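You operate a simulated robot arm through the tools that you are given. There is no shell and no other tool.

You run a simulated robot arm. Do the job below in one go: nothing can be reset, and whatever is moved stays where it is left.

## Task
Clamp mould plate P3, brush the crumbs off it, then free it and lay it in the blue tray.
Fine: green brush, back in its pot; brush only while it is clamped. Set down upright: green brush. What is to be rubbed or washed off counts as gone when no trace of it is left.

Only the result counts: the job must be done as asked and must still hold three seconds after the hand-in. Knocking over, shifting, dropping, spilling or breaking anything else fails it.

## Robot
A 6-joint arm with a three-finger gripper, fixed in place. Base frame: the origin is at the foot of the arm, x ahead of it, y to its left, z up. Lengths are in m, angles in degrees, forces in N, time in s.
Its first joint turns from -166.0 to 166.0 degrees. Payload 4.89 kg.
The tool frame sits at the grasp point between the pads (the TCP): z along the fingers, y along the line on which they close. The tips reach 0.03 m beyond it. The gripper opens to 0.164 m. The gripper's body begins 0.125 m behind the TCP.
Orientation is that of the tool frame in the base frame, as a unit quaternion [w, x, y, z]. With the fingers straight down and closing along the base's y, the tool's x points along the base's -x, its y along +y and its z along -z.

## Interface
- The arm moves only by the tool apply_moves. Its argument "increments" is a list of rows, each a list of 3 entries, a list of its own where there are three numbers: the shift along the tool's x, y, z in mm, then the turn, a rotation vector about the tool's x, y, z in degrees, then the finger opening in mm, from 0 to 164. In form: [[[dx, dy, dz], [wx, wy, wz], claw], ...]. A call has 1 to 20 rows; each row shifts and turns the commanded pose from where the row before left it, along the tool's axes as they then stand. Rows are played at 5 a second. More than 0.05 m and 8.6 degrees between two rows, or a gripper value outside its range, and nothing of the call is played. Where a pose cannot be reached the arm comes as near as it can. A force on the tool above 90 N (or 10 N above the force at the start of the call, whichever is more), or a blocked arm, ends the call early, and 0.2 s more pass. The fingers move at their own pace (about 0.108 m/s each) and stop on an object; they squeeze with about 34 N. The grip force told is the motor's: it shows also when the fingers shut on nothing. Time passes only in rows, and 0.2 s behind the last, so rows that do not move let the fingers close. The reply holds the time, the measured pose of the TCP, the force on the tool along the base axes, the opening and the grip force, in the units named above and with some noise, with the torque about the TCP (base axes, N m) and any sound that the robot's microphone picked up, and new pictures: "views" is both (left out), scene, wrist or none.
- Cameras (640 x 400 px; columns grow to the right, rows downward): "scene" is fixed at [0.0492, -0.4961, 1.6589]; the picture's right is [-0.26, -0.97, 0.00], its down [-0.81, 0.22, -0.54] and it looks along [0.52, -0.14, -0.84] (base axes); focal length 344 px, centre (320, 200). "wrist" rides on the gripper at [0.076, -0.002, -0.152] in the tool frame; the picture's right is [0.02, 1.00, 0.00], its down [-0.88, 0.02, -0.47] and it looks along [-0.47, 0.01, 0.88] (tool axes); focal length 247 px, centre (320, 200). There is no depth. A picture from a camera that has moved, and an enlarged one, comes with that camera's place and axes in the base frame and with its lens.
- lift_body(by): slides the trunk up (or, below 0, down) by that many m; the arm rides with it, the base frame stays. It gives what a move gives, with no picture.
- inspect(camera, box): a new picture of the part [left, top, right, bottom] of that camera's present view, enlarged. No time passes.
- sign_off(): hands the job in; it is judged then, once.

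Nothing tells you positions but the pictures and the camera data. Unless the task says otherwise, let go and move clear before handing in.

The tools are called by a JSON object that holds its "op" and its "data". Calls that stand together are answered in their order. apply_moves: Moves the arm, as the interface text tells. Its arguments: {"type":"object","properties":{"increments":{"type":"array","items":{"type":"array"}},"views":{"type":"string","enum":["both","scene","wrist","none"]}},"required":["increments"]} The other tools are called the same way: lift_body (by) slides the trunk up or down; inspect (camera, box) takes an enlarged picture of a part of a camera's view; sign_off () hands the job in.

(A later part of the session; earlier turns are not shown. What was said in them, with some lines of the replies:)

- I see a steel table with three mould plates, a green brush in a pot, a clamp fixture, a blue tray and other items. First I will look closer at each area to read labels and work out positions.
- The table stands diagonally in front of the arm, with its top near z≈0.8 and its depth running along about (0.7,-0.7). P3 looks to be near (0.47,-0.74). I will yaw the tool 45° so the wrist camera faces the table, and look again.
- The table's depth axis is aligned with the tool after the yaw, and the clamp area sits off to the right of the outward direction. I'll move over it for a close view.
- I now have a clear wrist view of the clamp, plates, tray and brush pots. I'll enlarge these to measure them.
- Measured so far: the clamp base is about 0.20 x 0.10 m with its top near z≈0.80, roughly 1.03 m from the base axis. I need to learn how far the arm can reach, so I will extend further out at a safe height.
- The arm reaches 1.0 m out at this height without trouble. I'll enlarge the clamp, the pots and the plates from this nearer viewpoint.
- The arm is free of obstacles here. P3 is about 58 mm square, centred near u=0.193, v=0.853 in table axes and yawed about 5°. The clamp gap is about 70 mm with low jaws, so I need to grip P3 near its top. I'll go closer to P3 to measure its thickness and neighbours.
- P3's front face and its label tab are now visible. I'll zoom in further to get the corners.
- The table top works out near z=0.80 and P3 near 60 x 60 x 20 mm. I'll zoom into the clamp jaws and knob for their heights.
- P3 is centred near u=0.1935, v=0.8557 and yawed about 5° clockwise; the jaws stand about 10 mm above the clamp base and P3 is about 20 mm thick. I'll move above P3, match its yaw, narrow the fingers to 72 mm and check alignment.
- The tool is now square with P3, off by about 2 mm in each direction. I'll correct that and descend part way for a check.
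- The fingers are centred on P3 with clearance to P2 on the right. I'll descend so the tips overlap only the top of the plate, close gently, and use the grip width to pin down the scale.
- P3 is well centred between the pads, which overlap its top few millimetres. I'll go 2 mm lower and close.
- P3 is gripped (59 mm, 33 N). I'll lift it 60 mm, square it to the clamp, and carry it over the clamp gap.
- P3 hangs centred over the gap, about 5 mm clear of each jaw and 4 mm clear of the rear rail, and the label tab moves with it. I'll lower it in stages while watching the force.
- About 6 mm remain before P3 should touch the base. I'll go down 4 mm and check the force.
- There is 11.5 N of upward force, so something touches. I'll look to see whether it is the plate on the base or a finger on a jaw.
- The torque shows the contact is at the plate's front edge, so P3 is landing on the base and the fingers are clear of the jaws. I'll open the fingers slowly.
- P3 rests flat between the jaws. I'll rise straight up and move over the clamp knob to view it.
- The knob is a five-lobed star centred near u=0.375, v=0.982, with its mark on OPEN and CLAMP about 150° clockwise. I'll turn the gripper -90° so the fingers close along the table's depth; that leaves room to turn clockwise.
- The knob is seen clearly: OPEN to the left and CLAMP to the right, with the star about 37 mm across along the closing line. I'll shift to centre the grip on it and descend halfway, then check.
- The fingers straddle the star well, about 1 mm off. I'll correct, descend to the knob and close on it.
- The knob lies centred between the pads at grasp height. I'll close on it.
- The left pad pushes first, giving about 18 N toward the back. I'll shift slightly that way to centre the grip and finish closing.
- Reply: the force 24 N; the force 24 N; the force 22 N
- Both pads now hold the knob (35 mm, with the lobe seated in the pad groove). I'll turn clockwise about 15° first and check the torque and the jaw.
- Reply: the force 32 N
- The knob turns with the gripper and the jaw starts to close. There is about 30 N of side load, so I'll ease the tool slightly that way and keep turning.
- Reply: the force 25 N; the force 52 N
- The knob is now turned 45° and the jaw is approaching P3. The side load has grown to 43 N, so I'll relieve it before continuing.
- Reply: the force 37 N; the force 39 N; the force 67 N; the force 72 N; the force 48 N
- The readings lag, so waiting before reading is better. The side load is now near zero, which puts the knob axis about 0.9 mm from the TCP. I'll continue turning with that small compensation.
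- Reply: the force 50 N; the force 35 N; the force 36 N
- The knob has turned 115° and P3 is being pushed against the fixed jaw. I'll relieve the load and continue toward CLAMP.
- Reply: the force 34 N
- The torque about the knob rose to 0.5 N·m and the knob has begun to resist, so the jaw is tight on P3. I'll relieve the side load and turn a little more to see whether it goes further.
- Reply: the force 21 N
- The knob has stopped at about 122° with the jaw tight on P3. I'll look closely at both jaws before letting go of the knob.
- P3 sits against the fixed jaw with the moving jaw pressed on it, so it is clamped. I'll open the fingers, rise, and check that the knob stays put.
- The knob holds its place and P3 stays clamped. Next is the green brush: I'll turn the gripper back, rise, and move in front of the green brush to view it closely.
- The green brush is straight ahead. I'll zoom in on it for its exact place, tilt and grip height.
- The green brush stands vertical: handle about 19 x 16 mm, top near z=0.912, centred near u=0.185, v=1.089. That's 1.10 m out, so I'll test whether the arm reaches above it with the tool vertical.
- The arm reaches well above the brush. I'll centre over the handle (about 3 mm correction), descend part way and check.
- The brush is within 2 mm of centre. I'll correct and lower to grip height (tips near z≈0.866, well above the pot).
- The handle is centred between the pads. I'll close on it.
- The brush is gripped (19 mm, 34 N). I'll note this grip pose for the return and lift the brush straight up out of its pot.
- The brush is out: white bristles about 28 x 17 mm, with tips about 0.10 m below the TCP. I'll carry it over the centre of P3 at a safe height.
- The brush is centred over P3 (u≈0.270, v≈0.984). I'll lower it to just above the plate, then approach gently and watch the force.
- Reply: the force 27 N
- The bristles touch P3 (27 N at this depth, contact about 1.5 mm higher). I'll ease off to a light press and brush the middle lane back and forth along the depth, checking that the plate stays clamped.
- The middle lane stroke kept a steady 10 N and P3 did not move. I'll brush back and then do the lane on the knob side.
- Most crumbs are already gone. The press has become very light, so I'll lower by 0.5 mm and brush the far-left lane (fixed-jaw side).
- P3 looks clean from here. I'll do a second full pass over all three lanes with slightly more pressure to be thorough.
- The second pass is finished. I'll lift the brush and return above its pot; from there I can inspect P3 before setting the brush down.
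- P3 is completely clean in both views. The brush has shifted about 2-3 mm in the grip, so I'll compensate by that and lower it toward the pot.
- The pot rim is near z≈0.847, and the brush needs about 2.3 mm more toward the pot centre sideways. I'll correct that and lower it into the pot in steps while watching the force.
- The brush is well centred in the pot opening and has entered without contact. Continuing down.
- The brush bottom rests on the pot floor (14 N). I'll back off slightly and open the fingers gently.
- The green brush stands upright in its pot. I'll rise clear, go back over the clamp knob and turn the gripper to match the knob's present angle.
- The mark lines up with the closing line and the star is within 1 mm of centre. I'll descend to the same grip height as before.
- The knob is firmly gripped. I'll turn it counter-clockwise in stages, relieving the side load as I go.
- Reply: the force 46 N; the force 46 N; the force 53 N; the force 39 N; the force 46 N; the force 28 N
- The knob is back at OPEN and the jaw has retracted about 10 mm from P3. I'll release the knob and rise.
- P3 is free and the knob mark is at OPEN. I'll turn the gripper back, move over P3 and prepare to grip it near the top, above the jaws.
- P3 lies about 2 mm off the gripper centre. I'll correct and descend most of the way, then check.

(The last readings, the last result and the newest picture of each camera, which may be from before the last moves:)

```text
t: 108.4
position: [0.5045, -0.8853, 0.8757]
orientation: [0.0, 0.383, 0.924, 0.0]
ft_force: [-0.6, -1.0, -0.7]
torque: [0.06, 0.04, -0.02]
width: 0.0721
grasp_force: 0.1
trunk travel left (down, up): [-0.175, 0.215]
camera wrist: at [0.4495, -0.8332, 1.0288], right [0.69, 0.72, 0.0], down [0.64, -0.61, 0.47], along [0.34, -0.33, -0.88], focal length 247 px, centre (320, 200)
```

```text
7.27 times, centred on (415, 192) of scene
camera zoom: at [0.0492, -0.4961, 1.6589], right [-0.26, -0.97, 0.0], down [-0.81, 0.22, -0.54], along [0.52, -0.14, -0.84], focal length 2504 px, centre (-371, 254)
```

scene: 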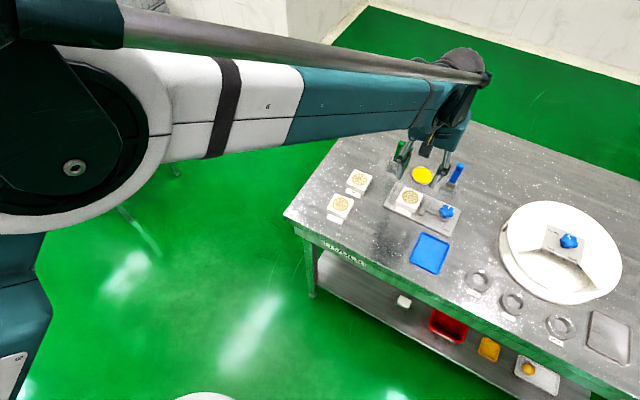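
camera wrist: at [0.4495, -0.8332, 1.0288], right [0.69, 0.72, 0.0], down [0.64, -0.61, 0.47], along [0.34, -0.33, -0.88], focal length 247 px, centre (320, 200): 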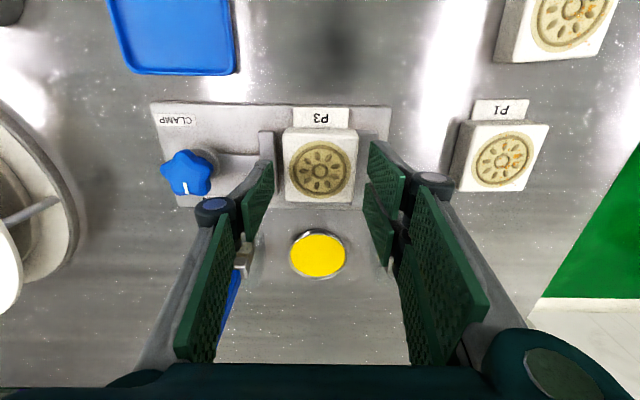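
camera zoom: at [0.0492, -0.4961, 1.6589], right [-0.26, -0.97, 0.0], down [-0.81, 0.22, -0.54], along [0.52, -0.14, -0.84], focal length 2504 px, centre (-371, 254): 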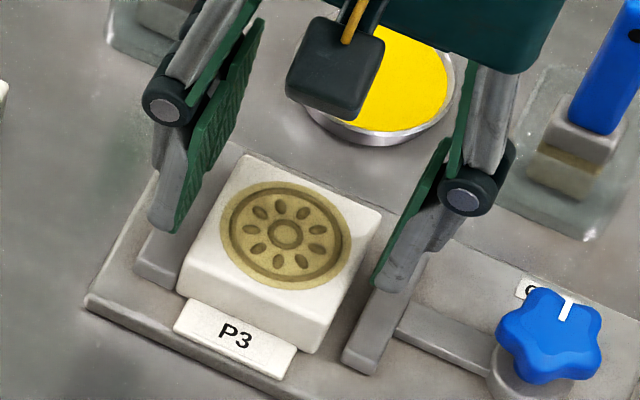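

P3 is centred. I'll go down to grip height, with the tips just above the jaws.

{"op": "apply_moves", "data": {"increments": [[[-1.5, 0, 10], [0, 0, 0], 72], [[0, 0, 10.5], [0, 0, 0], 72], [[0, 0, 0], [0, 0, 0], 72], [[0, 0, 0], [0, 0, 0], 72]], "views": "none"}}

{"op": "inspect", "data": {"camera": "scene", "box": [385, 165, 445, 220]}}

{"op": "inspect", "data": {"camera": "wrist", "box": [240, 110, 400, 220]}}

```text
t: 109.4
position: [0.5058, -0.8884, 0.8564]
orientation: [0.0, 0.382, 0.924, 0.0]
ft_force: [0.1, 0.2, 0.3]
torque: [0.01, 0.03, 0.0]
width: 0.0719
grasp_force: 0.1
trunk travel left (down, up): [-0.175, 0.215]
```

```text
7.27 times, centred on (415, 192) of scene
camera zoom: at [0.0492, -0.4961, 1.6589], right [-0.26, -0.97, 0.0], down [-0.81, 0.22, -0.54], along [0.52, -0.14, -0.84], focal length 2504 px, centre (-371, 254)
```

zoom: 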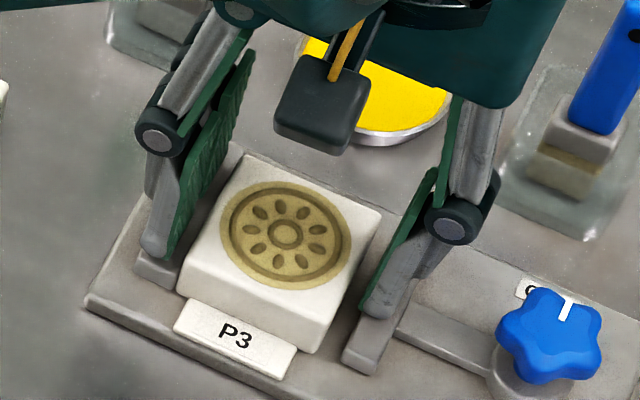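

```text
3.64 times, centred on (320, 165) of wrist
camera zoom: at [0.4505, -0.8345, 1.0081], right [0.69, 0.72, 0.0], down [0.64, -0.61, 0.47], along [0.34, -0.33, -0.88], focal length 898 px, centre (320, 327)
```

zoom: 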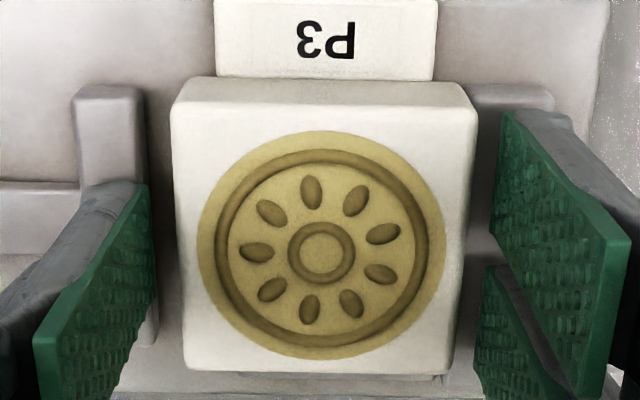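

{"op": "apply_moves", "data": {"increments": [[[0, 0, 1], [0, 0, 0], 72], [[0, 0, 1], [0, 0, 0], 72], [[0, 0, 0], [0, 0, 0], 72], [[0, 0, 0], [0, 0, 0], 72]], "views": "none"}}

```text
t: 110.4
position: [0.504, -0.8888, 0.854]
orientation: [0.001, 0.383, 0.924, 0.0]
ft_force: [-0.9, -0.3, 0.3]
torque: [-0.01, 0.03, 0.02]
width: 0.0717
grasp_force: 0.1
trunk travel left (down, up): [-0.175, 0.215]
```

No contact with the jaws. I'll close on P3.

{"op": "apply_moves", "data": {"increments": [[[0, 0, 0], [0, 0, 0], 66], [[0, 0, 0], [0, 0, 0], 60], [[0, 0, 0], [0, 0, 0], 50], [[0, 0, 0], [0, 0, 0], 50], [[0, 0, 0], [0, 0, 0], 50]], "views": "none"}}

{"op": "inspect", "data": {"camera": "scene", "box": [385, 165, 445, 220]}}

{"op": "inspect", "data": {"camera": "wrist", "box": [240, 110, 400, 220]}}

```text
t: 111.6
position: [0.505, -0.8882, 0.8538]
orientation: [0.0, 0.383, 0.924, 0.0]
ft_force: [0.3, 1.1, 1.7]
torque: [0.02, 0.0, -0.04]
width: 0.0591
grasp_force: 33.8
trunk travel left (down, up): [-0.175, 0.215]
```

```text
7.27 times, centred on (415, 192) of scene
camera zoom: at [0.0492, -0.4961, 1.6589], right [-0.26, -0.97, 0.0], down [-0.81, 0.22, -0.54], along [0.52, -0.14, -0.84], focal length 2504 px, centre (-371, 254)
```

zoom: 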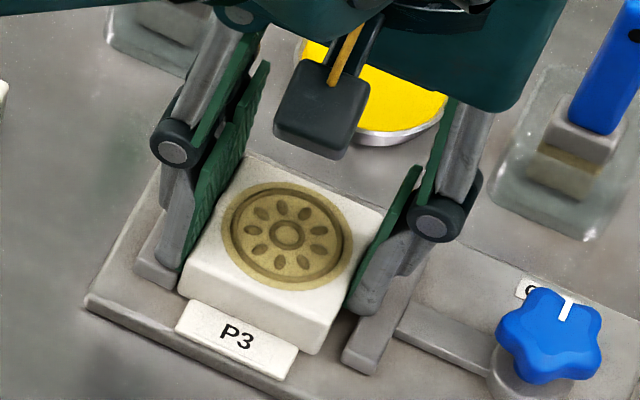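

```text
3.64 times, centred on (320, 165) of wrist
camera zoom: at [0.45, -0.8346, 1.0064], right [0.69, 0.72, 0.0], down [0.64, -0.61, 0.47], along [0.34, -0.33, -0.88], focal length 898 px, centre (320, 327)
```

zoom: 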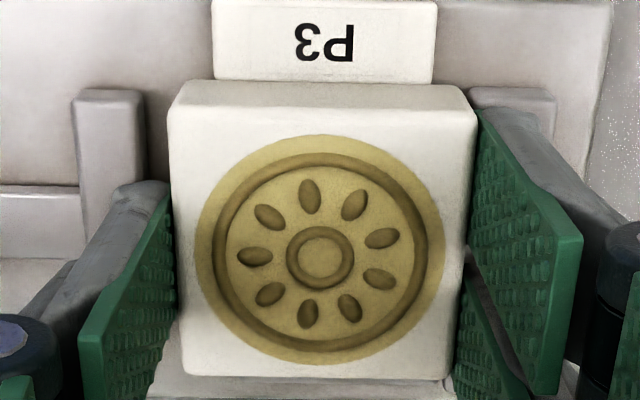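

P3 is gripped again (59 mm, 34 N). I'll lift it clear of the clamp and carry it above the blue tray.

{"op": "apply_moves", "data": {"increments": [[[0, 0, -8], [0, 0, 0], 50], [[0, 0, -22], [0, 0, 0], 50], [[0, 0, -35], [0, 0, 0], 50], [[30, -27.5, 0], [0, 0, 0], 50], [[30, -27.5, 0], [0, 0, 0], 50], [[30, -27.5, 0], [0, 0, 0], 50], [[30, -27.5, 0], [0, 0, 0], 50], [[0, 0, 0], [0, 0, 0], 50], [[0, 0, 0], [0, 0, 0], 50]], "views": "both"}}

{"op": "inspect", "data": {"camera": "wrist", "box": [240, 110, 400, 230]}}

{"op": "inspect", "data": {"camera": "scene", "box": [380, 190, 480, 280]}}

```text
t: 113.6
position: [0.3441, -0.8818, 0.9172]
orientation: [0.001, 0.383, 0.924, 0.0]
ft_force: [0.7, -0.5, 0.0]
torque: [0.0, -0.03, -0.02]
width: 0.0592
grasp_force: 34.4
trunk travel left (down, up): [-0.175, 0.215]
camera wrist: at [0.2891, -0.8288, 1.0705], right [0.69, 0.72, 0.0], down [0.64, -0.61, 0.47], along [0.34, -0.33, -0.88], focal length 247 px, centre (320, 200)
```

scene: 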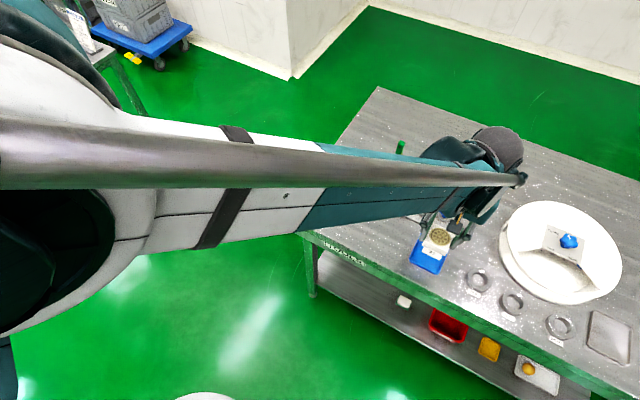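
wrist: 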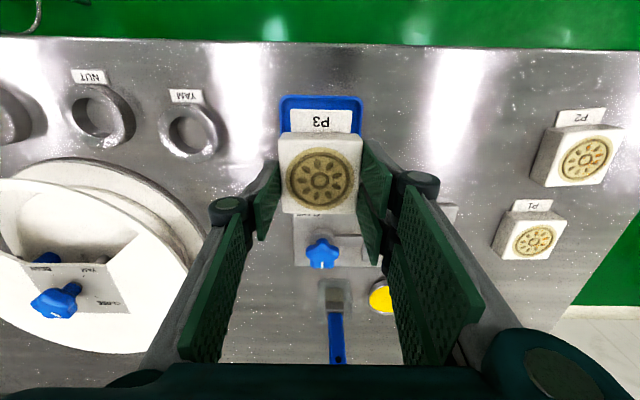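

```text
3.33 times, centred on (320, 170) of wrist
camera zoom: at [0.2891, -0.8288, 1.0705], right [0.69, 0.72, 0.0], down [0.64, -0.61, 0.47], along [0.34, -0.33, -0.88], focal length 823 px, centre (320, 300)
```

zoom: 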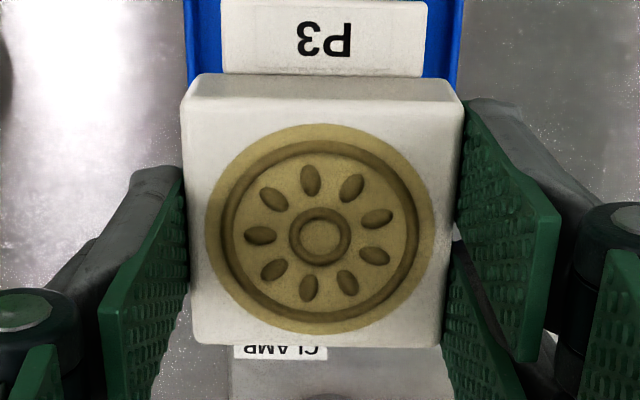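

```text
4.44 times, centred on (430, 235) of scene
camera zoom: at [0.0492, -0.4961, 1.6589], right [-0.26, -0.97, 0.0], down [-0.81, 0.22, -0.54], along [0.52, -0.14, -0.84], focal length 1530 px, centre (-169, 44)
```

zoom: 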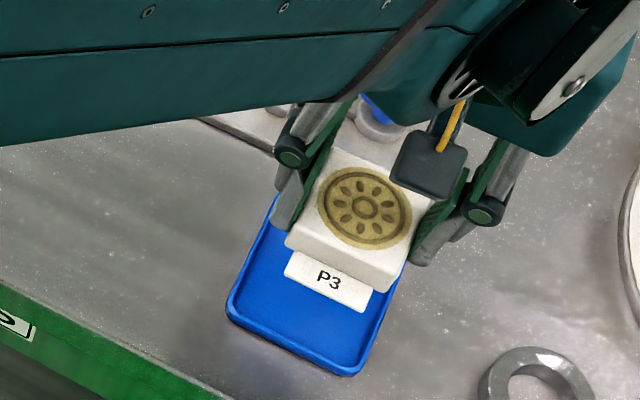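

The tray spans about u 0.338-0.420 and v 0.814-0.910. With its tab, P3 should be centred near u=0.379, v=0.870, so I'll shift 6 mm outward, then lower in stages.

{"op": "apply_moves", "data": {"increments": [[[-6, 1, 0], [0, 0, 0], 50], [[0, 0, 25], [0, 0, 0], 50], [[0, 0, 20], [0, 0, 0], 50], [[0, 0, 0], [0, 0, 0], 50], [[0, 0, 0], [0, 0, 0], 50]], "views": "both"}}

{"op": "inspect", "data": {"camera": "wrist", "box": [250, 80, 390, 220]}}

{"op": "inspect", "data": {"camera": "scene", "box": [400, 215, 460, 280]}}

```text
t: 114.8
position: [0.3456, -0.8858, 0.8728]
orientation: [0.0, 0.383, 0.924, 0.0]
ft_force: [-0.7, 0.7, -2.1]
torque: [0.0, 0.02, 0.01]
width: 0.0592
grasp_force: 33.8
trunk travel left (down, up): [-0.175, 0.215]
camera wrist: at [0.2921, -0.8314, 1.0249], right [0.69, 0.72, 0.0], down [0.64, -0.61, 0.47], along [0.34, -0.33, -0.88], focal length 247 px, centre (320, 200)
```

scene: 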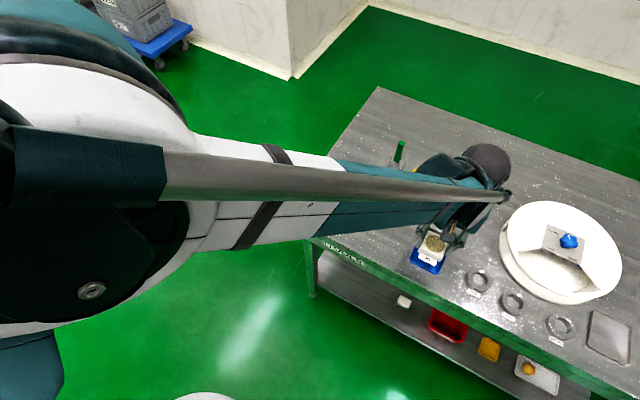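
wrist: 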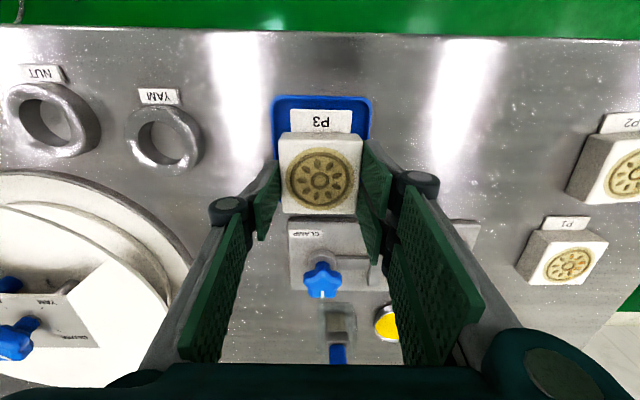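

```text
2.86 times, centred on (320, 150) of wrist
camera zoom: at [0.2921, -0.8314, 1.0249], right [0.69, 0.72, 0.0], down [0.64, -0.61, 0.47], along [0.34, -0.33, -0.88], focal length 706 px, centre (320, 343)
```

zoom: 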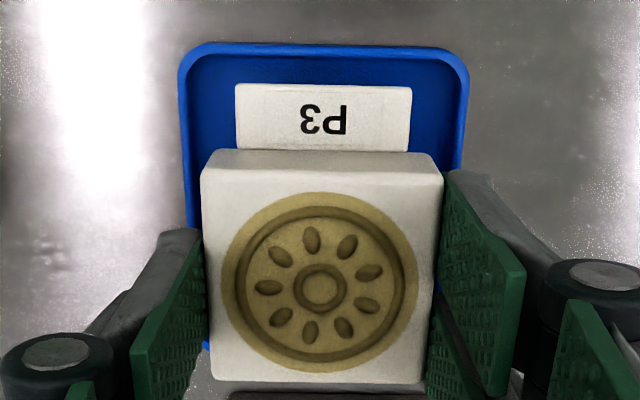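

```text
6.15 times, centred on (430, 248) of scene
camera zoom: at [0.0492, -0.4961, 1.6589], right [-0.26, -0.97, 0.0], down [-0.81, 0.22, -0.54], along [0.52, -0.14, -0.84], focal length 2119 px, centre (-357, -92)
```

zoom: 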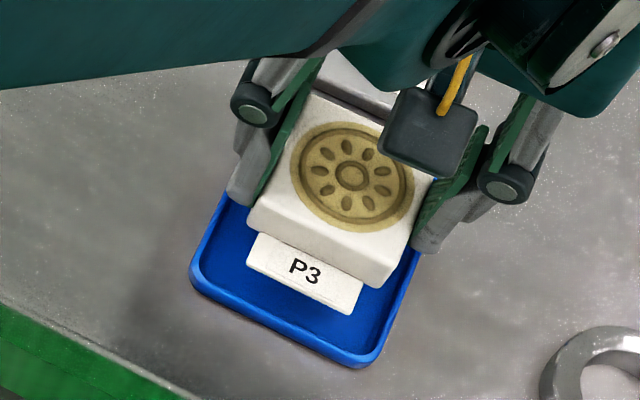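

P3 and its tab sit centred over the tray with about 5 mm margin at front and back. Lowering further.

{"op": "apply_moves", "data": {"increments": [[[0, 0, 9], [0, 0, 0], 50], [[0, 0, 8], [0, 0, 0], 50], [[0, 0, 0], [0, 0, 0], 50], [[0, 0, 0], [0, 0, 0], 50]], "views": "none"}}

{"op": "inspect", "data": {"camera": "wrist", "box": [250, 80, 390, 220]}}

{"op": "inspect", "data": {"camera": "scene", "box": [400, 215, 460, 280]}}

```text
t: 115.8
position: [0.3459, -0.8839, 0.8558]
orientation: [0.001, 0.383, 0.924, -0.001]
ft_force: [-0.1, 0.4, -1.9]
torque: [0.0, -0.03, -0.01]
width: 0.0597
grasp_force: 33.6
trunk travel left (down, up): [-0.175, 0.215]
```

```text
2.86 times, centred on (320, 150) of wrist
camera zoom: at [0.2924, -0.8308, 1.0083], right [0.69, 0.72, 0.0], down [0.64, -0.61, 0.47], along [0.34, -0.33, -0.88], focal length 706 px, centre (320, 343)
```

zoom: 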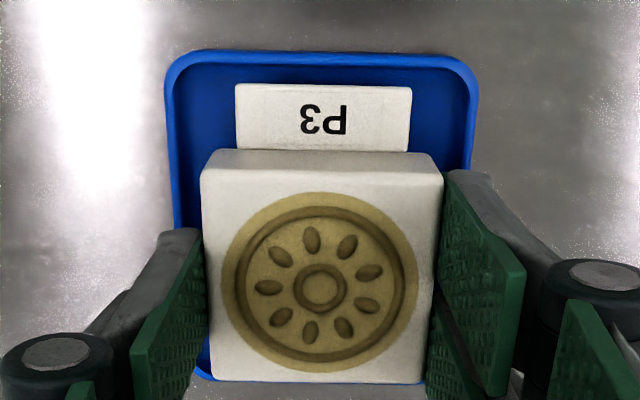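

```text
6.15 times, centred on (430, 248) of scene
camera zoom: at [0.0492, -0.4961, 1.6589], right [-0.26, -0.97, 0.0], down [-0.81, 0.22, -0.54], along [0.52, -0.14, -0.84], focal length 2119 px, centre (-357, -92)
```

zoom: 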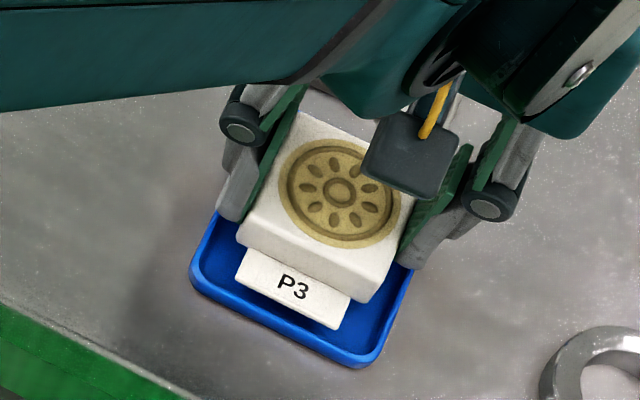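

{"op": "apply_moves", "data": {"increments": [[[0, 0, 2], [0, 0, 0], 50], [[0, 0, 2], [0, 0, 0], 50], [[0, 0, 0], [0, 0, 0], 50], [[0, 0, 0], [0, 0, 0], 50]], "views": "none"}}

```text
t: 116.8
position: [0.3463, -0.8852, 0.8526]
orientation: [0.0, 0.382, 0.924, -0.001]
ft_force: [-0.7, -0.5, -1.6]
torque: [0.04, -0.01, -0.02]
width: 0.0591
grasp_force: 33.8
trunk travel left (down, up): [-0.175, 0.215]
```

{"op": "apply_moves", "data": {"increments": [[[0, 0, 1.5], [0, 0, 0], 50], [[0, 0, 1], [0, 0, 0], 50], [[0, 0, 0], [0, 0, 0], 50], [[0, 0, 0], [0, 0, 0], 50]], "views": "none"}}

```text
t: 117.8
position: [0.3479, -0.8841, 0.8501]
orientation: [0.0, 0.382, 0.924, 0.0]
ft_force: [0.0, 0.4, -0.5]
torque: [0.01, 0.0, 0.0]
width: 0.0597
grasp_force: 34.3
trunk travel left (down, up): [-0.175, 0.215]
```

{"op": "apply_moves", "data": {"increments": [[[0, 0, 1], [0, 0, 0], 50], [[0, 0, 1], [0, 0, 0], 50], [[0, 0, 0], [0, 0, 0], 50], [[0, 0, 0], [0, 0, 0], 50]], "views": "none"}}

{"op": "inspect", "data": {"camera": "wrist", "box": [250, 80, 390, 220]}}

{"op": "inspect", "data": {"camera": "scene", "box": [400, 215, 460, 280]}}

```text
t: 118.8
position: [0.3484, -0.8847, 0.8471]
orientation: [0.0, 0.383, 0.924, 0.0]
ft_force: [0.2, -1.0, -1.3]
torque: [0.02, -0.01, -0.01]
width: 0.0595
grasp_force: 34.2
trunk travel left (down, up): [-0.175, 0.215]
```

```text
2.86 times, centred on (320, 150) of wrist
camera zoom: at [0.2927, -0.8309, 1.0004], right [0.69, 0.72, 0.0], down [0.64, -0.61, 0.47], along [0.34, -0.33, -0.88], focal length 706 px, centre (320, 343)
```

zoom: 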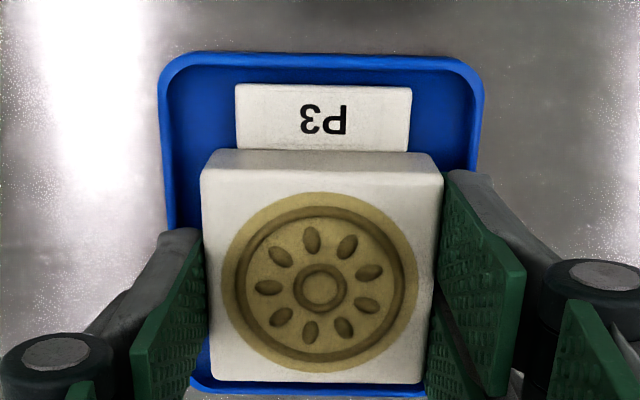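

```text
6.15 times, centred on (430, 248) of scene
camera zoom: at [0.0492, -0.4961, 1.6589], right [-0.26, -0.97, 0.0], down [-0.81, 0.22, -0.54], along [0.52, -0.14, -0.84], focal length 2119 px, centre (-357, -92)
```

zoom: 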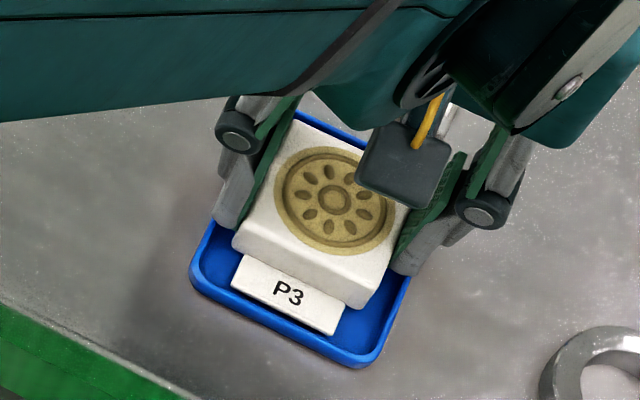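

{"op": "apply_moves", "data": {"increments": [[[0, 0, 1], [0, 0, 0], 50], [[0, 0, 0.5], [0, 0, 0], 50], [[0, 0, 0], [0, 0, 0], 50], [[0, 0, 0], [0, 0, 0], 50]], "views": "none"}}

```text
t: 119.8
position: [0.3472, -0.8841, 0.8449]
orientation: [0.0, 0.382, 0.924, 0.0]
ft_force: [-0.5, -0.8, -0.3]
torque: [0.01, 0.03, -0.01]
width: 0.0591
grasp_force: 33.8
trunk travel left (down, up): [-0.175, 0.215]
```

{"op": "apply_moves", "data": {"increments": [[[0, 0, 0.8], [0, 0, 0], 50], [[0, 0, 0.7], [0, 0, 0], 50], [[0, 0, 0], [0, 0, 0], 50], [[0, 0, 0], [0, 0, 0], 50]], "views": "none"}}

{"op": "inspect", "data": {"camera": "scene", "box": [405, 225, 455, 280]}}

```text
t: 120.8
position: [0.3469, -0.8834, 0.8452]
orientation: [0.0, 0.383, 0.924, 0.001]
ft_force: [-0.2, -3.3, 9.3]
torque: [0.09, 0.01, 0.01]
width: 0.0593
grasp_force: 33.8
trunk travel left (down, up): [-0.175, 0.215]
```

```text
7.27 times, centred on (430, 252) of scene
camera zoom: at [0.0492, -0.4961, 1.6589], right [-0.26, -0.97, 0.0], down [-0.81, 0.22, -0.54], along [0.52, -0.14, -0.84], focal length 2504 px, centre (-480, -182)
```

zoom: 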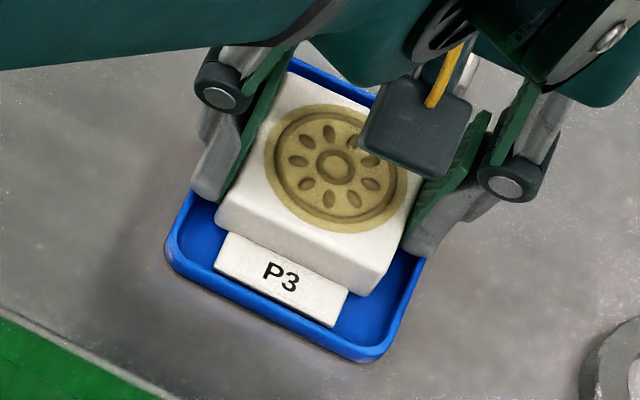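

P3 touches the tray floor at its front edge. I'll open the fingers only slightly so they stay clear of the tray rim, then rise.

{"op": "apply_moves", "data": {"increments": [[[0, 0, -0.3], [0, 0, 0], 50], [[0, 0, 0], [0, 0, 0], 61], [[0, 0, 0], [0, 0, 0], 64], [[0, 0, 0], [0, 0, 0], 66], [[0, 0, 0], [0, 0, 0], 66]], "views": "wrist"}}

{"op": "inspect", "data": {"camera": "wrist", "box": [250, 80, 390, 220]}}

{"op": "inspect", "data": {"camera": "scene", "box": [405, 225, 455, 280]}}

```text
t: 122.0
position: [0.3474, -0.8841, 0.8457]
orientation: [0.001, 0.383, 0.924, 0.001]
ft_force: [0.6, -0.2, 0.4]
torque: [0.01, 0.03, 0.01]
width: 0.0658
grasp_force: 0.0
trunk travel left (down, up): [-0.175, 0.215]
camera wrist: at [0.2924, -0.831, 0.9984], right [0.69, 0.72, 0.0], down [0.64, -0.61, 0.47], along [0.34, -0.33, -0.88], focal length 247 px, centre (320, 200)
```

wrist: 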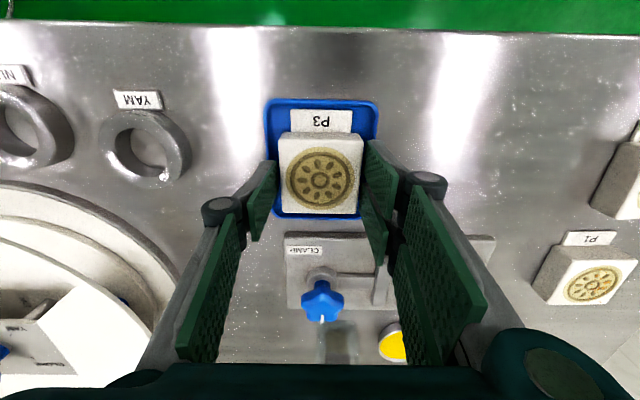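

```text
2.86 times, centred on (320, 150) of wrist
camera zoom: at [0.2924, -0.831, 0.9984], right [0.69, 0.72, 0.0], down [0.64, -0.61, 0.47], along [0.34, -0.33, -0.88], focal length 706 px, centre (320, 343)
```

zoom: 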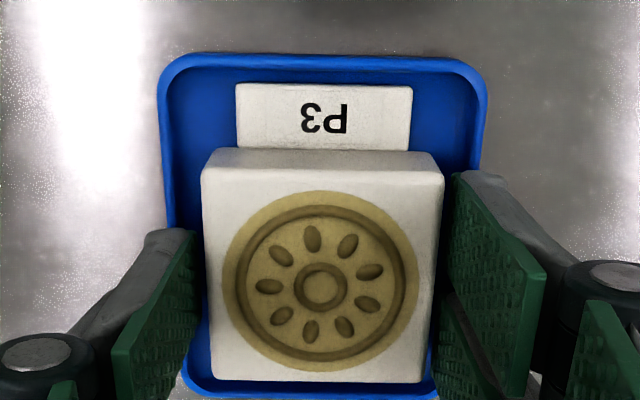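

```text
7.27 times, centred on (430, 252) of scene
camera zoom: at [0.0492, -0.4961, 1.6589], right [-0.26, -0.97, 0.0], down [-0.81, 0.22, -0.54], along [0.52, -0.14, -0.84], focal length 2504 px, centre (-480, -182)
```

zoom: 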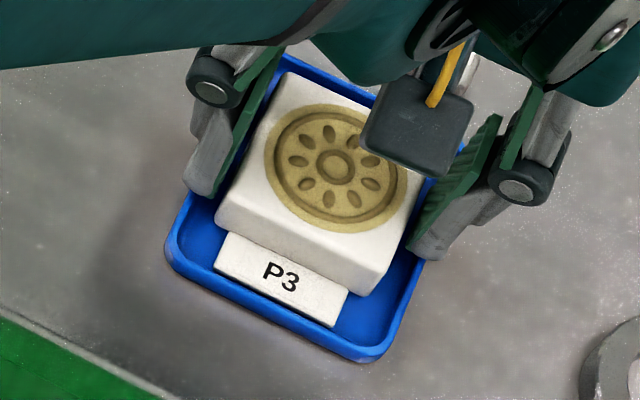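

P3 lies in the tray and the fingers are free. I'll rise straight up and back away, then check everything.

{"op": "apply_moves", "data": {"increments": [[[0, 0, -10], [0, 0, 0], 66], [[0, 0, -30], [0, 0, 0], 66], [[0, 0, -40], [0, 0, 0], 66], [[0, 0, -40], [0, 0, 0], 80], [[0, 0, -40], [0, 0, 0], 100], [[40, 0, -20], [0, 0, 0], 100], [[40, 0, -20], [0, 0, 0], 100], [[40, 0, -10], [0, 0, 0], 100], [[40, 0, 0], [0, 0, 0], 100], [[0, 0, 0], [0, 0, 0], 100]], "views": "both"}}

{"op": "inspect", "data": {"camera": "wrist", "box": [260, 130, 480, 290]}}

{"op": "inspect", "data": {"camera": "scene", "box": [320, 130, 480, 290]}}

```text
t: 124.2
position: [0.2332, -0.771, 1.0548]
orientation: [0.0, 0.382, 0.924, 0.0]
ft_force: [0.1, 0.5, 0.6]
torque: [-0.07, -0.04, -0.01]
width: 0.1
grasp_force: 0.1
trunk travel left (down, up): [-0.175, 0.215]
camera wrist: at [0.1792, -0.7171, 1.207], right [0.69, 0.72, 0.0], down [0.64, -0.61, 0.47], along [0.34, -0.33, -0.88], focal length 247 px, centre (320, 200)
```

scene: 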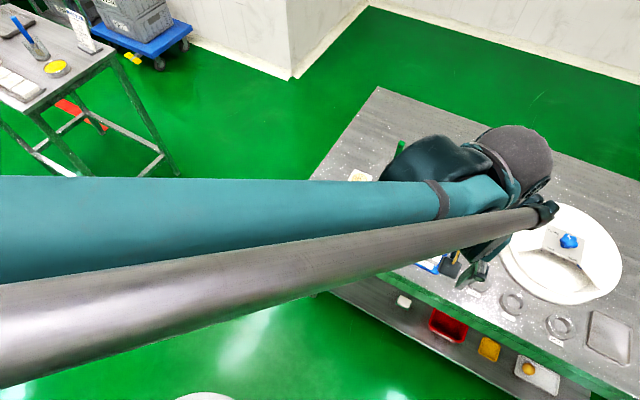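
wrist: 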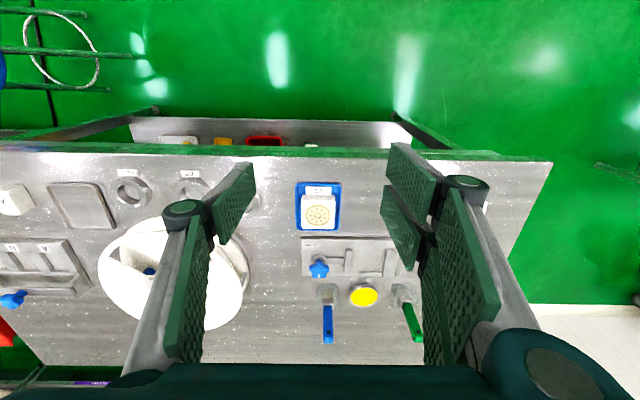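

```text
2.50 times, centred on (370, 210) of wrist
camera zoom: at [0.1792, -0.7171, 1.207], right [0.69, 0.72, 0.0], down [0.64, -0.61, 0.47], along [0.34, -0.33, -0.88], focal length 617 px, centre (195, 175)
```

zoom: 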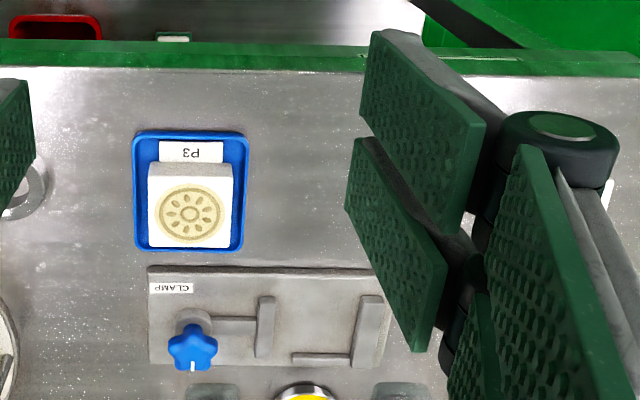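

```text
2.50 times, centred on (400, 210) of scene
camera zoom: at [0.0492, -0.4961, 1.6589], right [-0.26, -0.97, 0.0], down [-0.81, 0.22, -0.54], along [0.52, -0.14, -0.84], focal length 861 px, centre (120, 175)
```

zoom: 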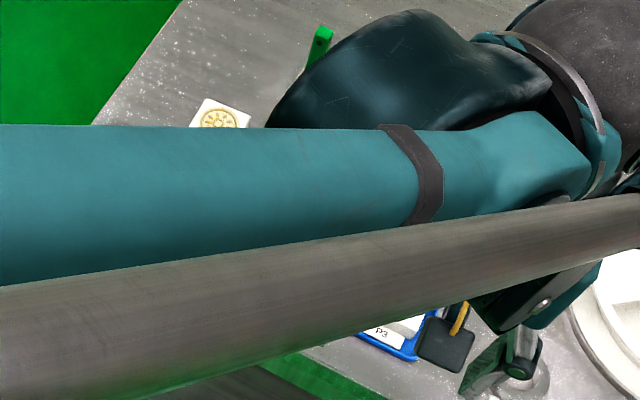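

P3 sits in the tray. The arm blocks the scene camera, so I'll withdraw toward the start pose to verify the whole table.

{"op": "apply_moves", "data": {"increments": [[[16, 41, -15], [0, 0, 0], 100], [[16, 41, -15], [0, 0, 0], 100], [[16, 41, -15], [0, 0, 0], 100], [[16, 41, -15], [0, 0, 0], 100], [[16, 41, -15], [0, 0, 0], 100], [[16, 41, -15], [0, 0, 0], 100], [[16, 41, -15], [0, 0, 0], 100], [[16, 41, -15], [0, 0, 0], 100], [[16, 41, 0], [0, 0, 0], 100], [[0, 0, 0], [0, 0, 0], 100]], "views": "both"}}

{"op": "inspect", "data": {"camera": "scene", "box": [400, 220, 460, 280]}}

{"op": "inspect", "data": {"camera": "scene", "box": [370, 130, 480, 240]}}

{"op": "inspect", "data": {"camera": "scene", "box": [310, 150, 410, 250]}}

```text
t: 126.4
position: [0.394, -0.4132, 1.176]
orientation: [0.0, 0.384, 0.923, 0.0]
ft_force: [-0.5, 1.5, -0.1]
torque: [-0.03, -0.06, -0.01]
width: 0.1003
grasp_force: 0.1
trunk travel left (down, up): [-0.175, 0.215]
camera wrist: at [0.3395, -0.359, 1.3288], right [0.69, 0.72, 0.0], down [0.64, -0.61, 0.47], along [0.34, -0.33, -0.88], focal length 247 px, centre (320, 200)
```

scene: 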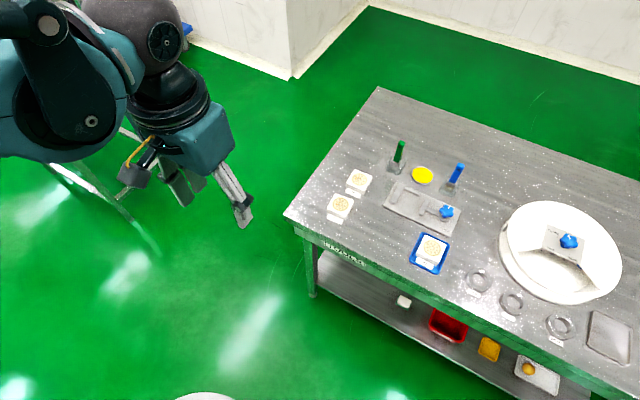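
wrist: 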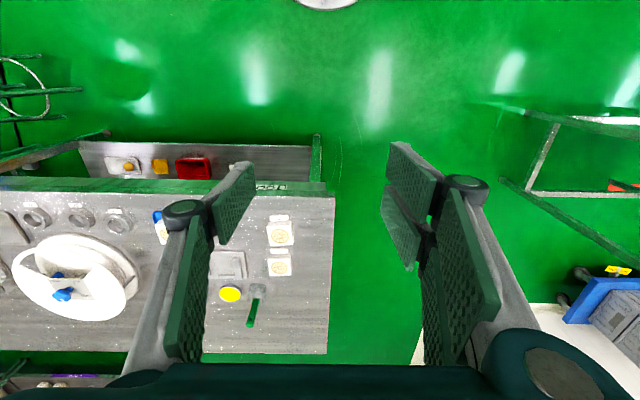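

```text
6.67 times, centred on (430, 250) of scene
camera zoom: at [0.0492, -0.4961, 1.6589], right [-0.26, -0.97, 0.0], down [-0.81, 0.22, -0.54], along [0.52, -0.14, -0.84], focal length 2296 px, centre (-413, -133)
```

zoom: 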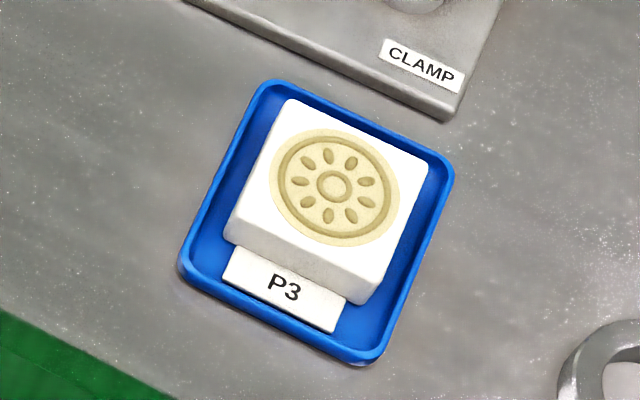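

```text
3.64 times, centred on (425, 185) of scene
camera zoom: at [0.0492, -0.4961, 1.6589], right [-0.26, -0.97, 0.0], down [-0.81, 0.22, -0.54], along [0.52, -0.14, -0.84], focal length 1252 px, centre (-62, 254)
```

zoom: 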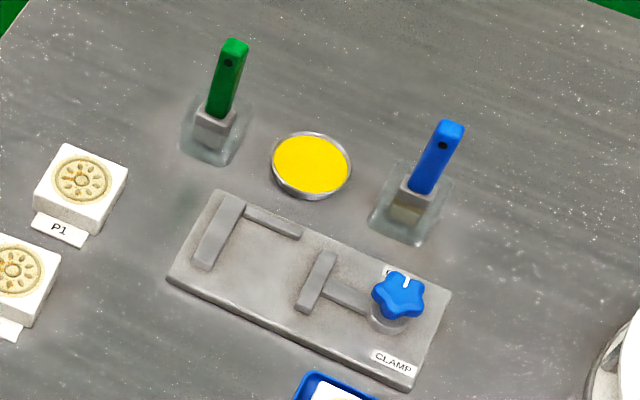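

```text
4.00 times, centred on (360, 200) of scene
camera zoom: at [0.0492, -0.4961, 1.6589], right [-0.26, -0.97, 0.0], down [-0.81, 0.22, -0.54], along [0.52, -0.14, -0.84], focal length 1378 px, centre (160, 200)
```

zoom: 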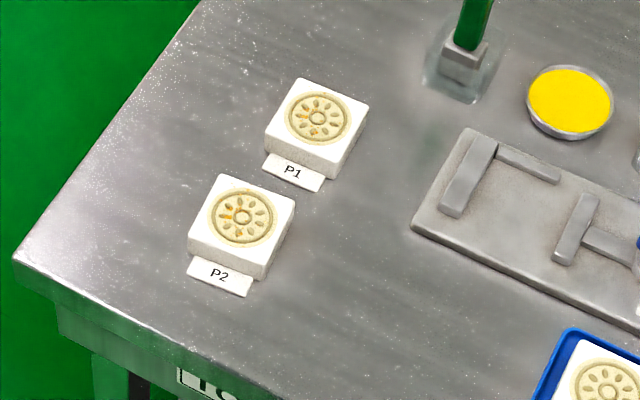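

P3 lies flat, clean and fully inside the blue tray. The green brush stands upright in its pot, the clamp is open, and P1, P2, the blue brush and everything else are where they were. The arm is clear, so I'm handing in.

{"op": "sign_off", "data": {}}

```text
The job is handed in.
```

I clamped P3, brushed it with the green brush, then freed it and laid it in the blue tray. I've handed the job in.

- **Plate P3:** it lies flat inside the blue tray. No crumbs showed on its top in either camera's close-up after two brushing passes.
- **Clamping:** the knob stopped at about 122°, short of the CLAMP label, because the jaw was already tight against P3. P3 didn't move while I brushed it, and I only brushed it while it was clamped. The knob is now back at OPEN.
- **Green brush:** it is back in its pot, standing upright. It slipped 2–3 mm in the grip during brushing, and I corrected for that when setting it down.
- **Everything else:** P1, P2, the blue brush and the yellow dish looked unmoved in the final pictures. The gripper is empty and clear of the table.
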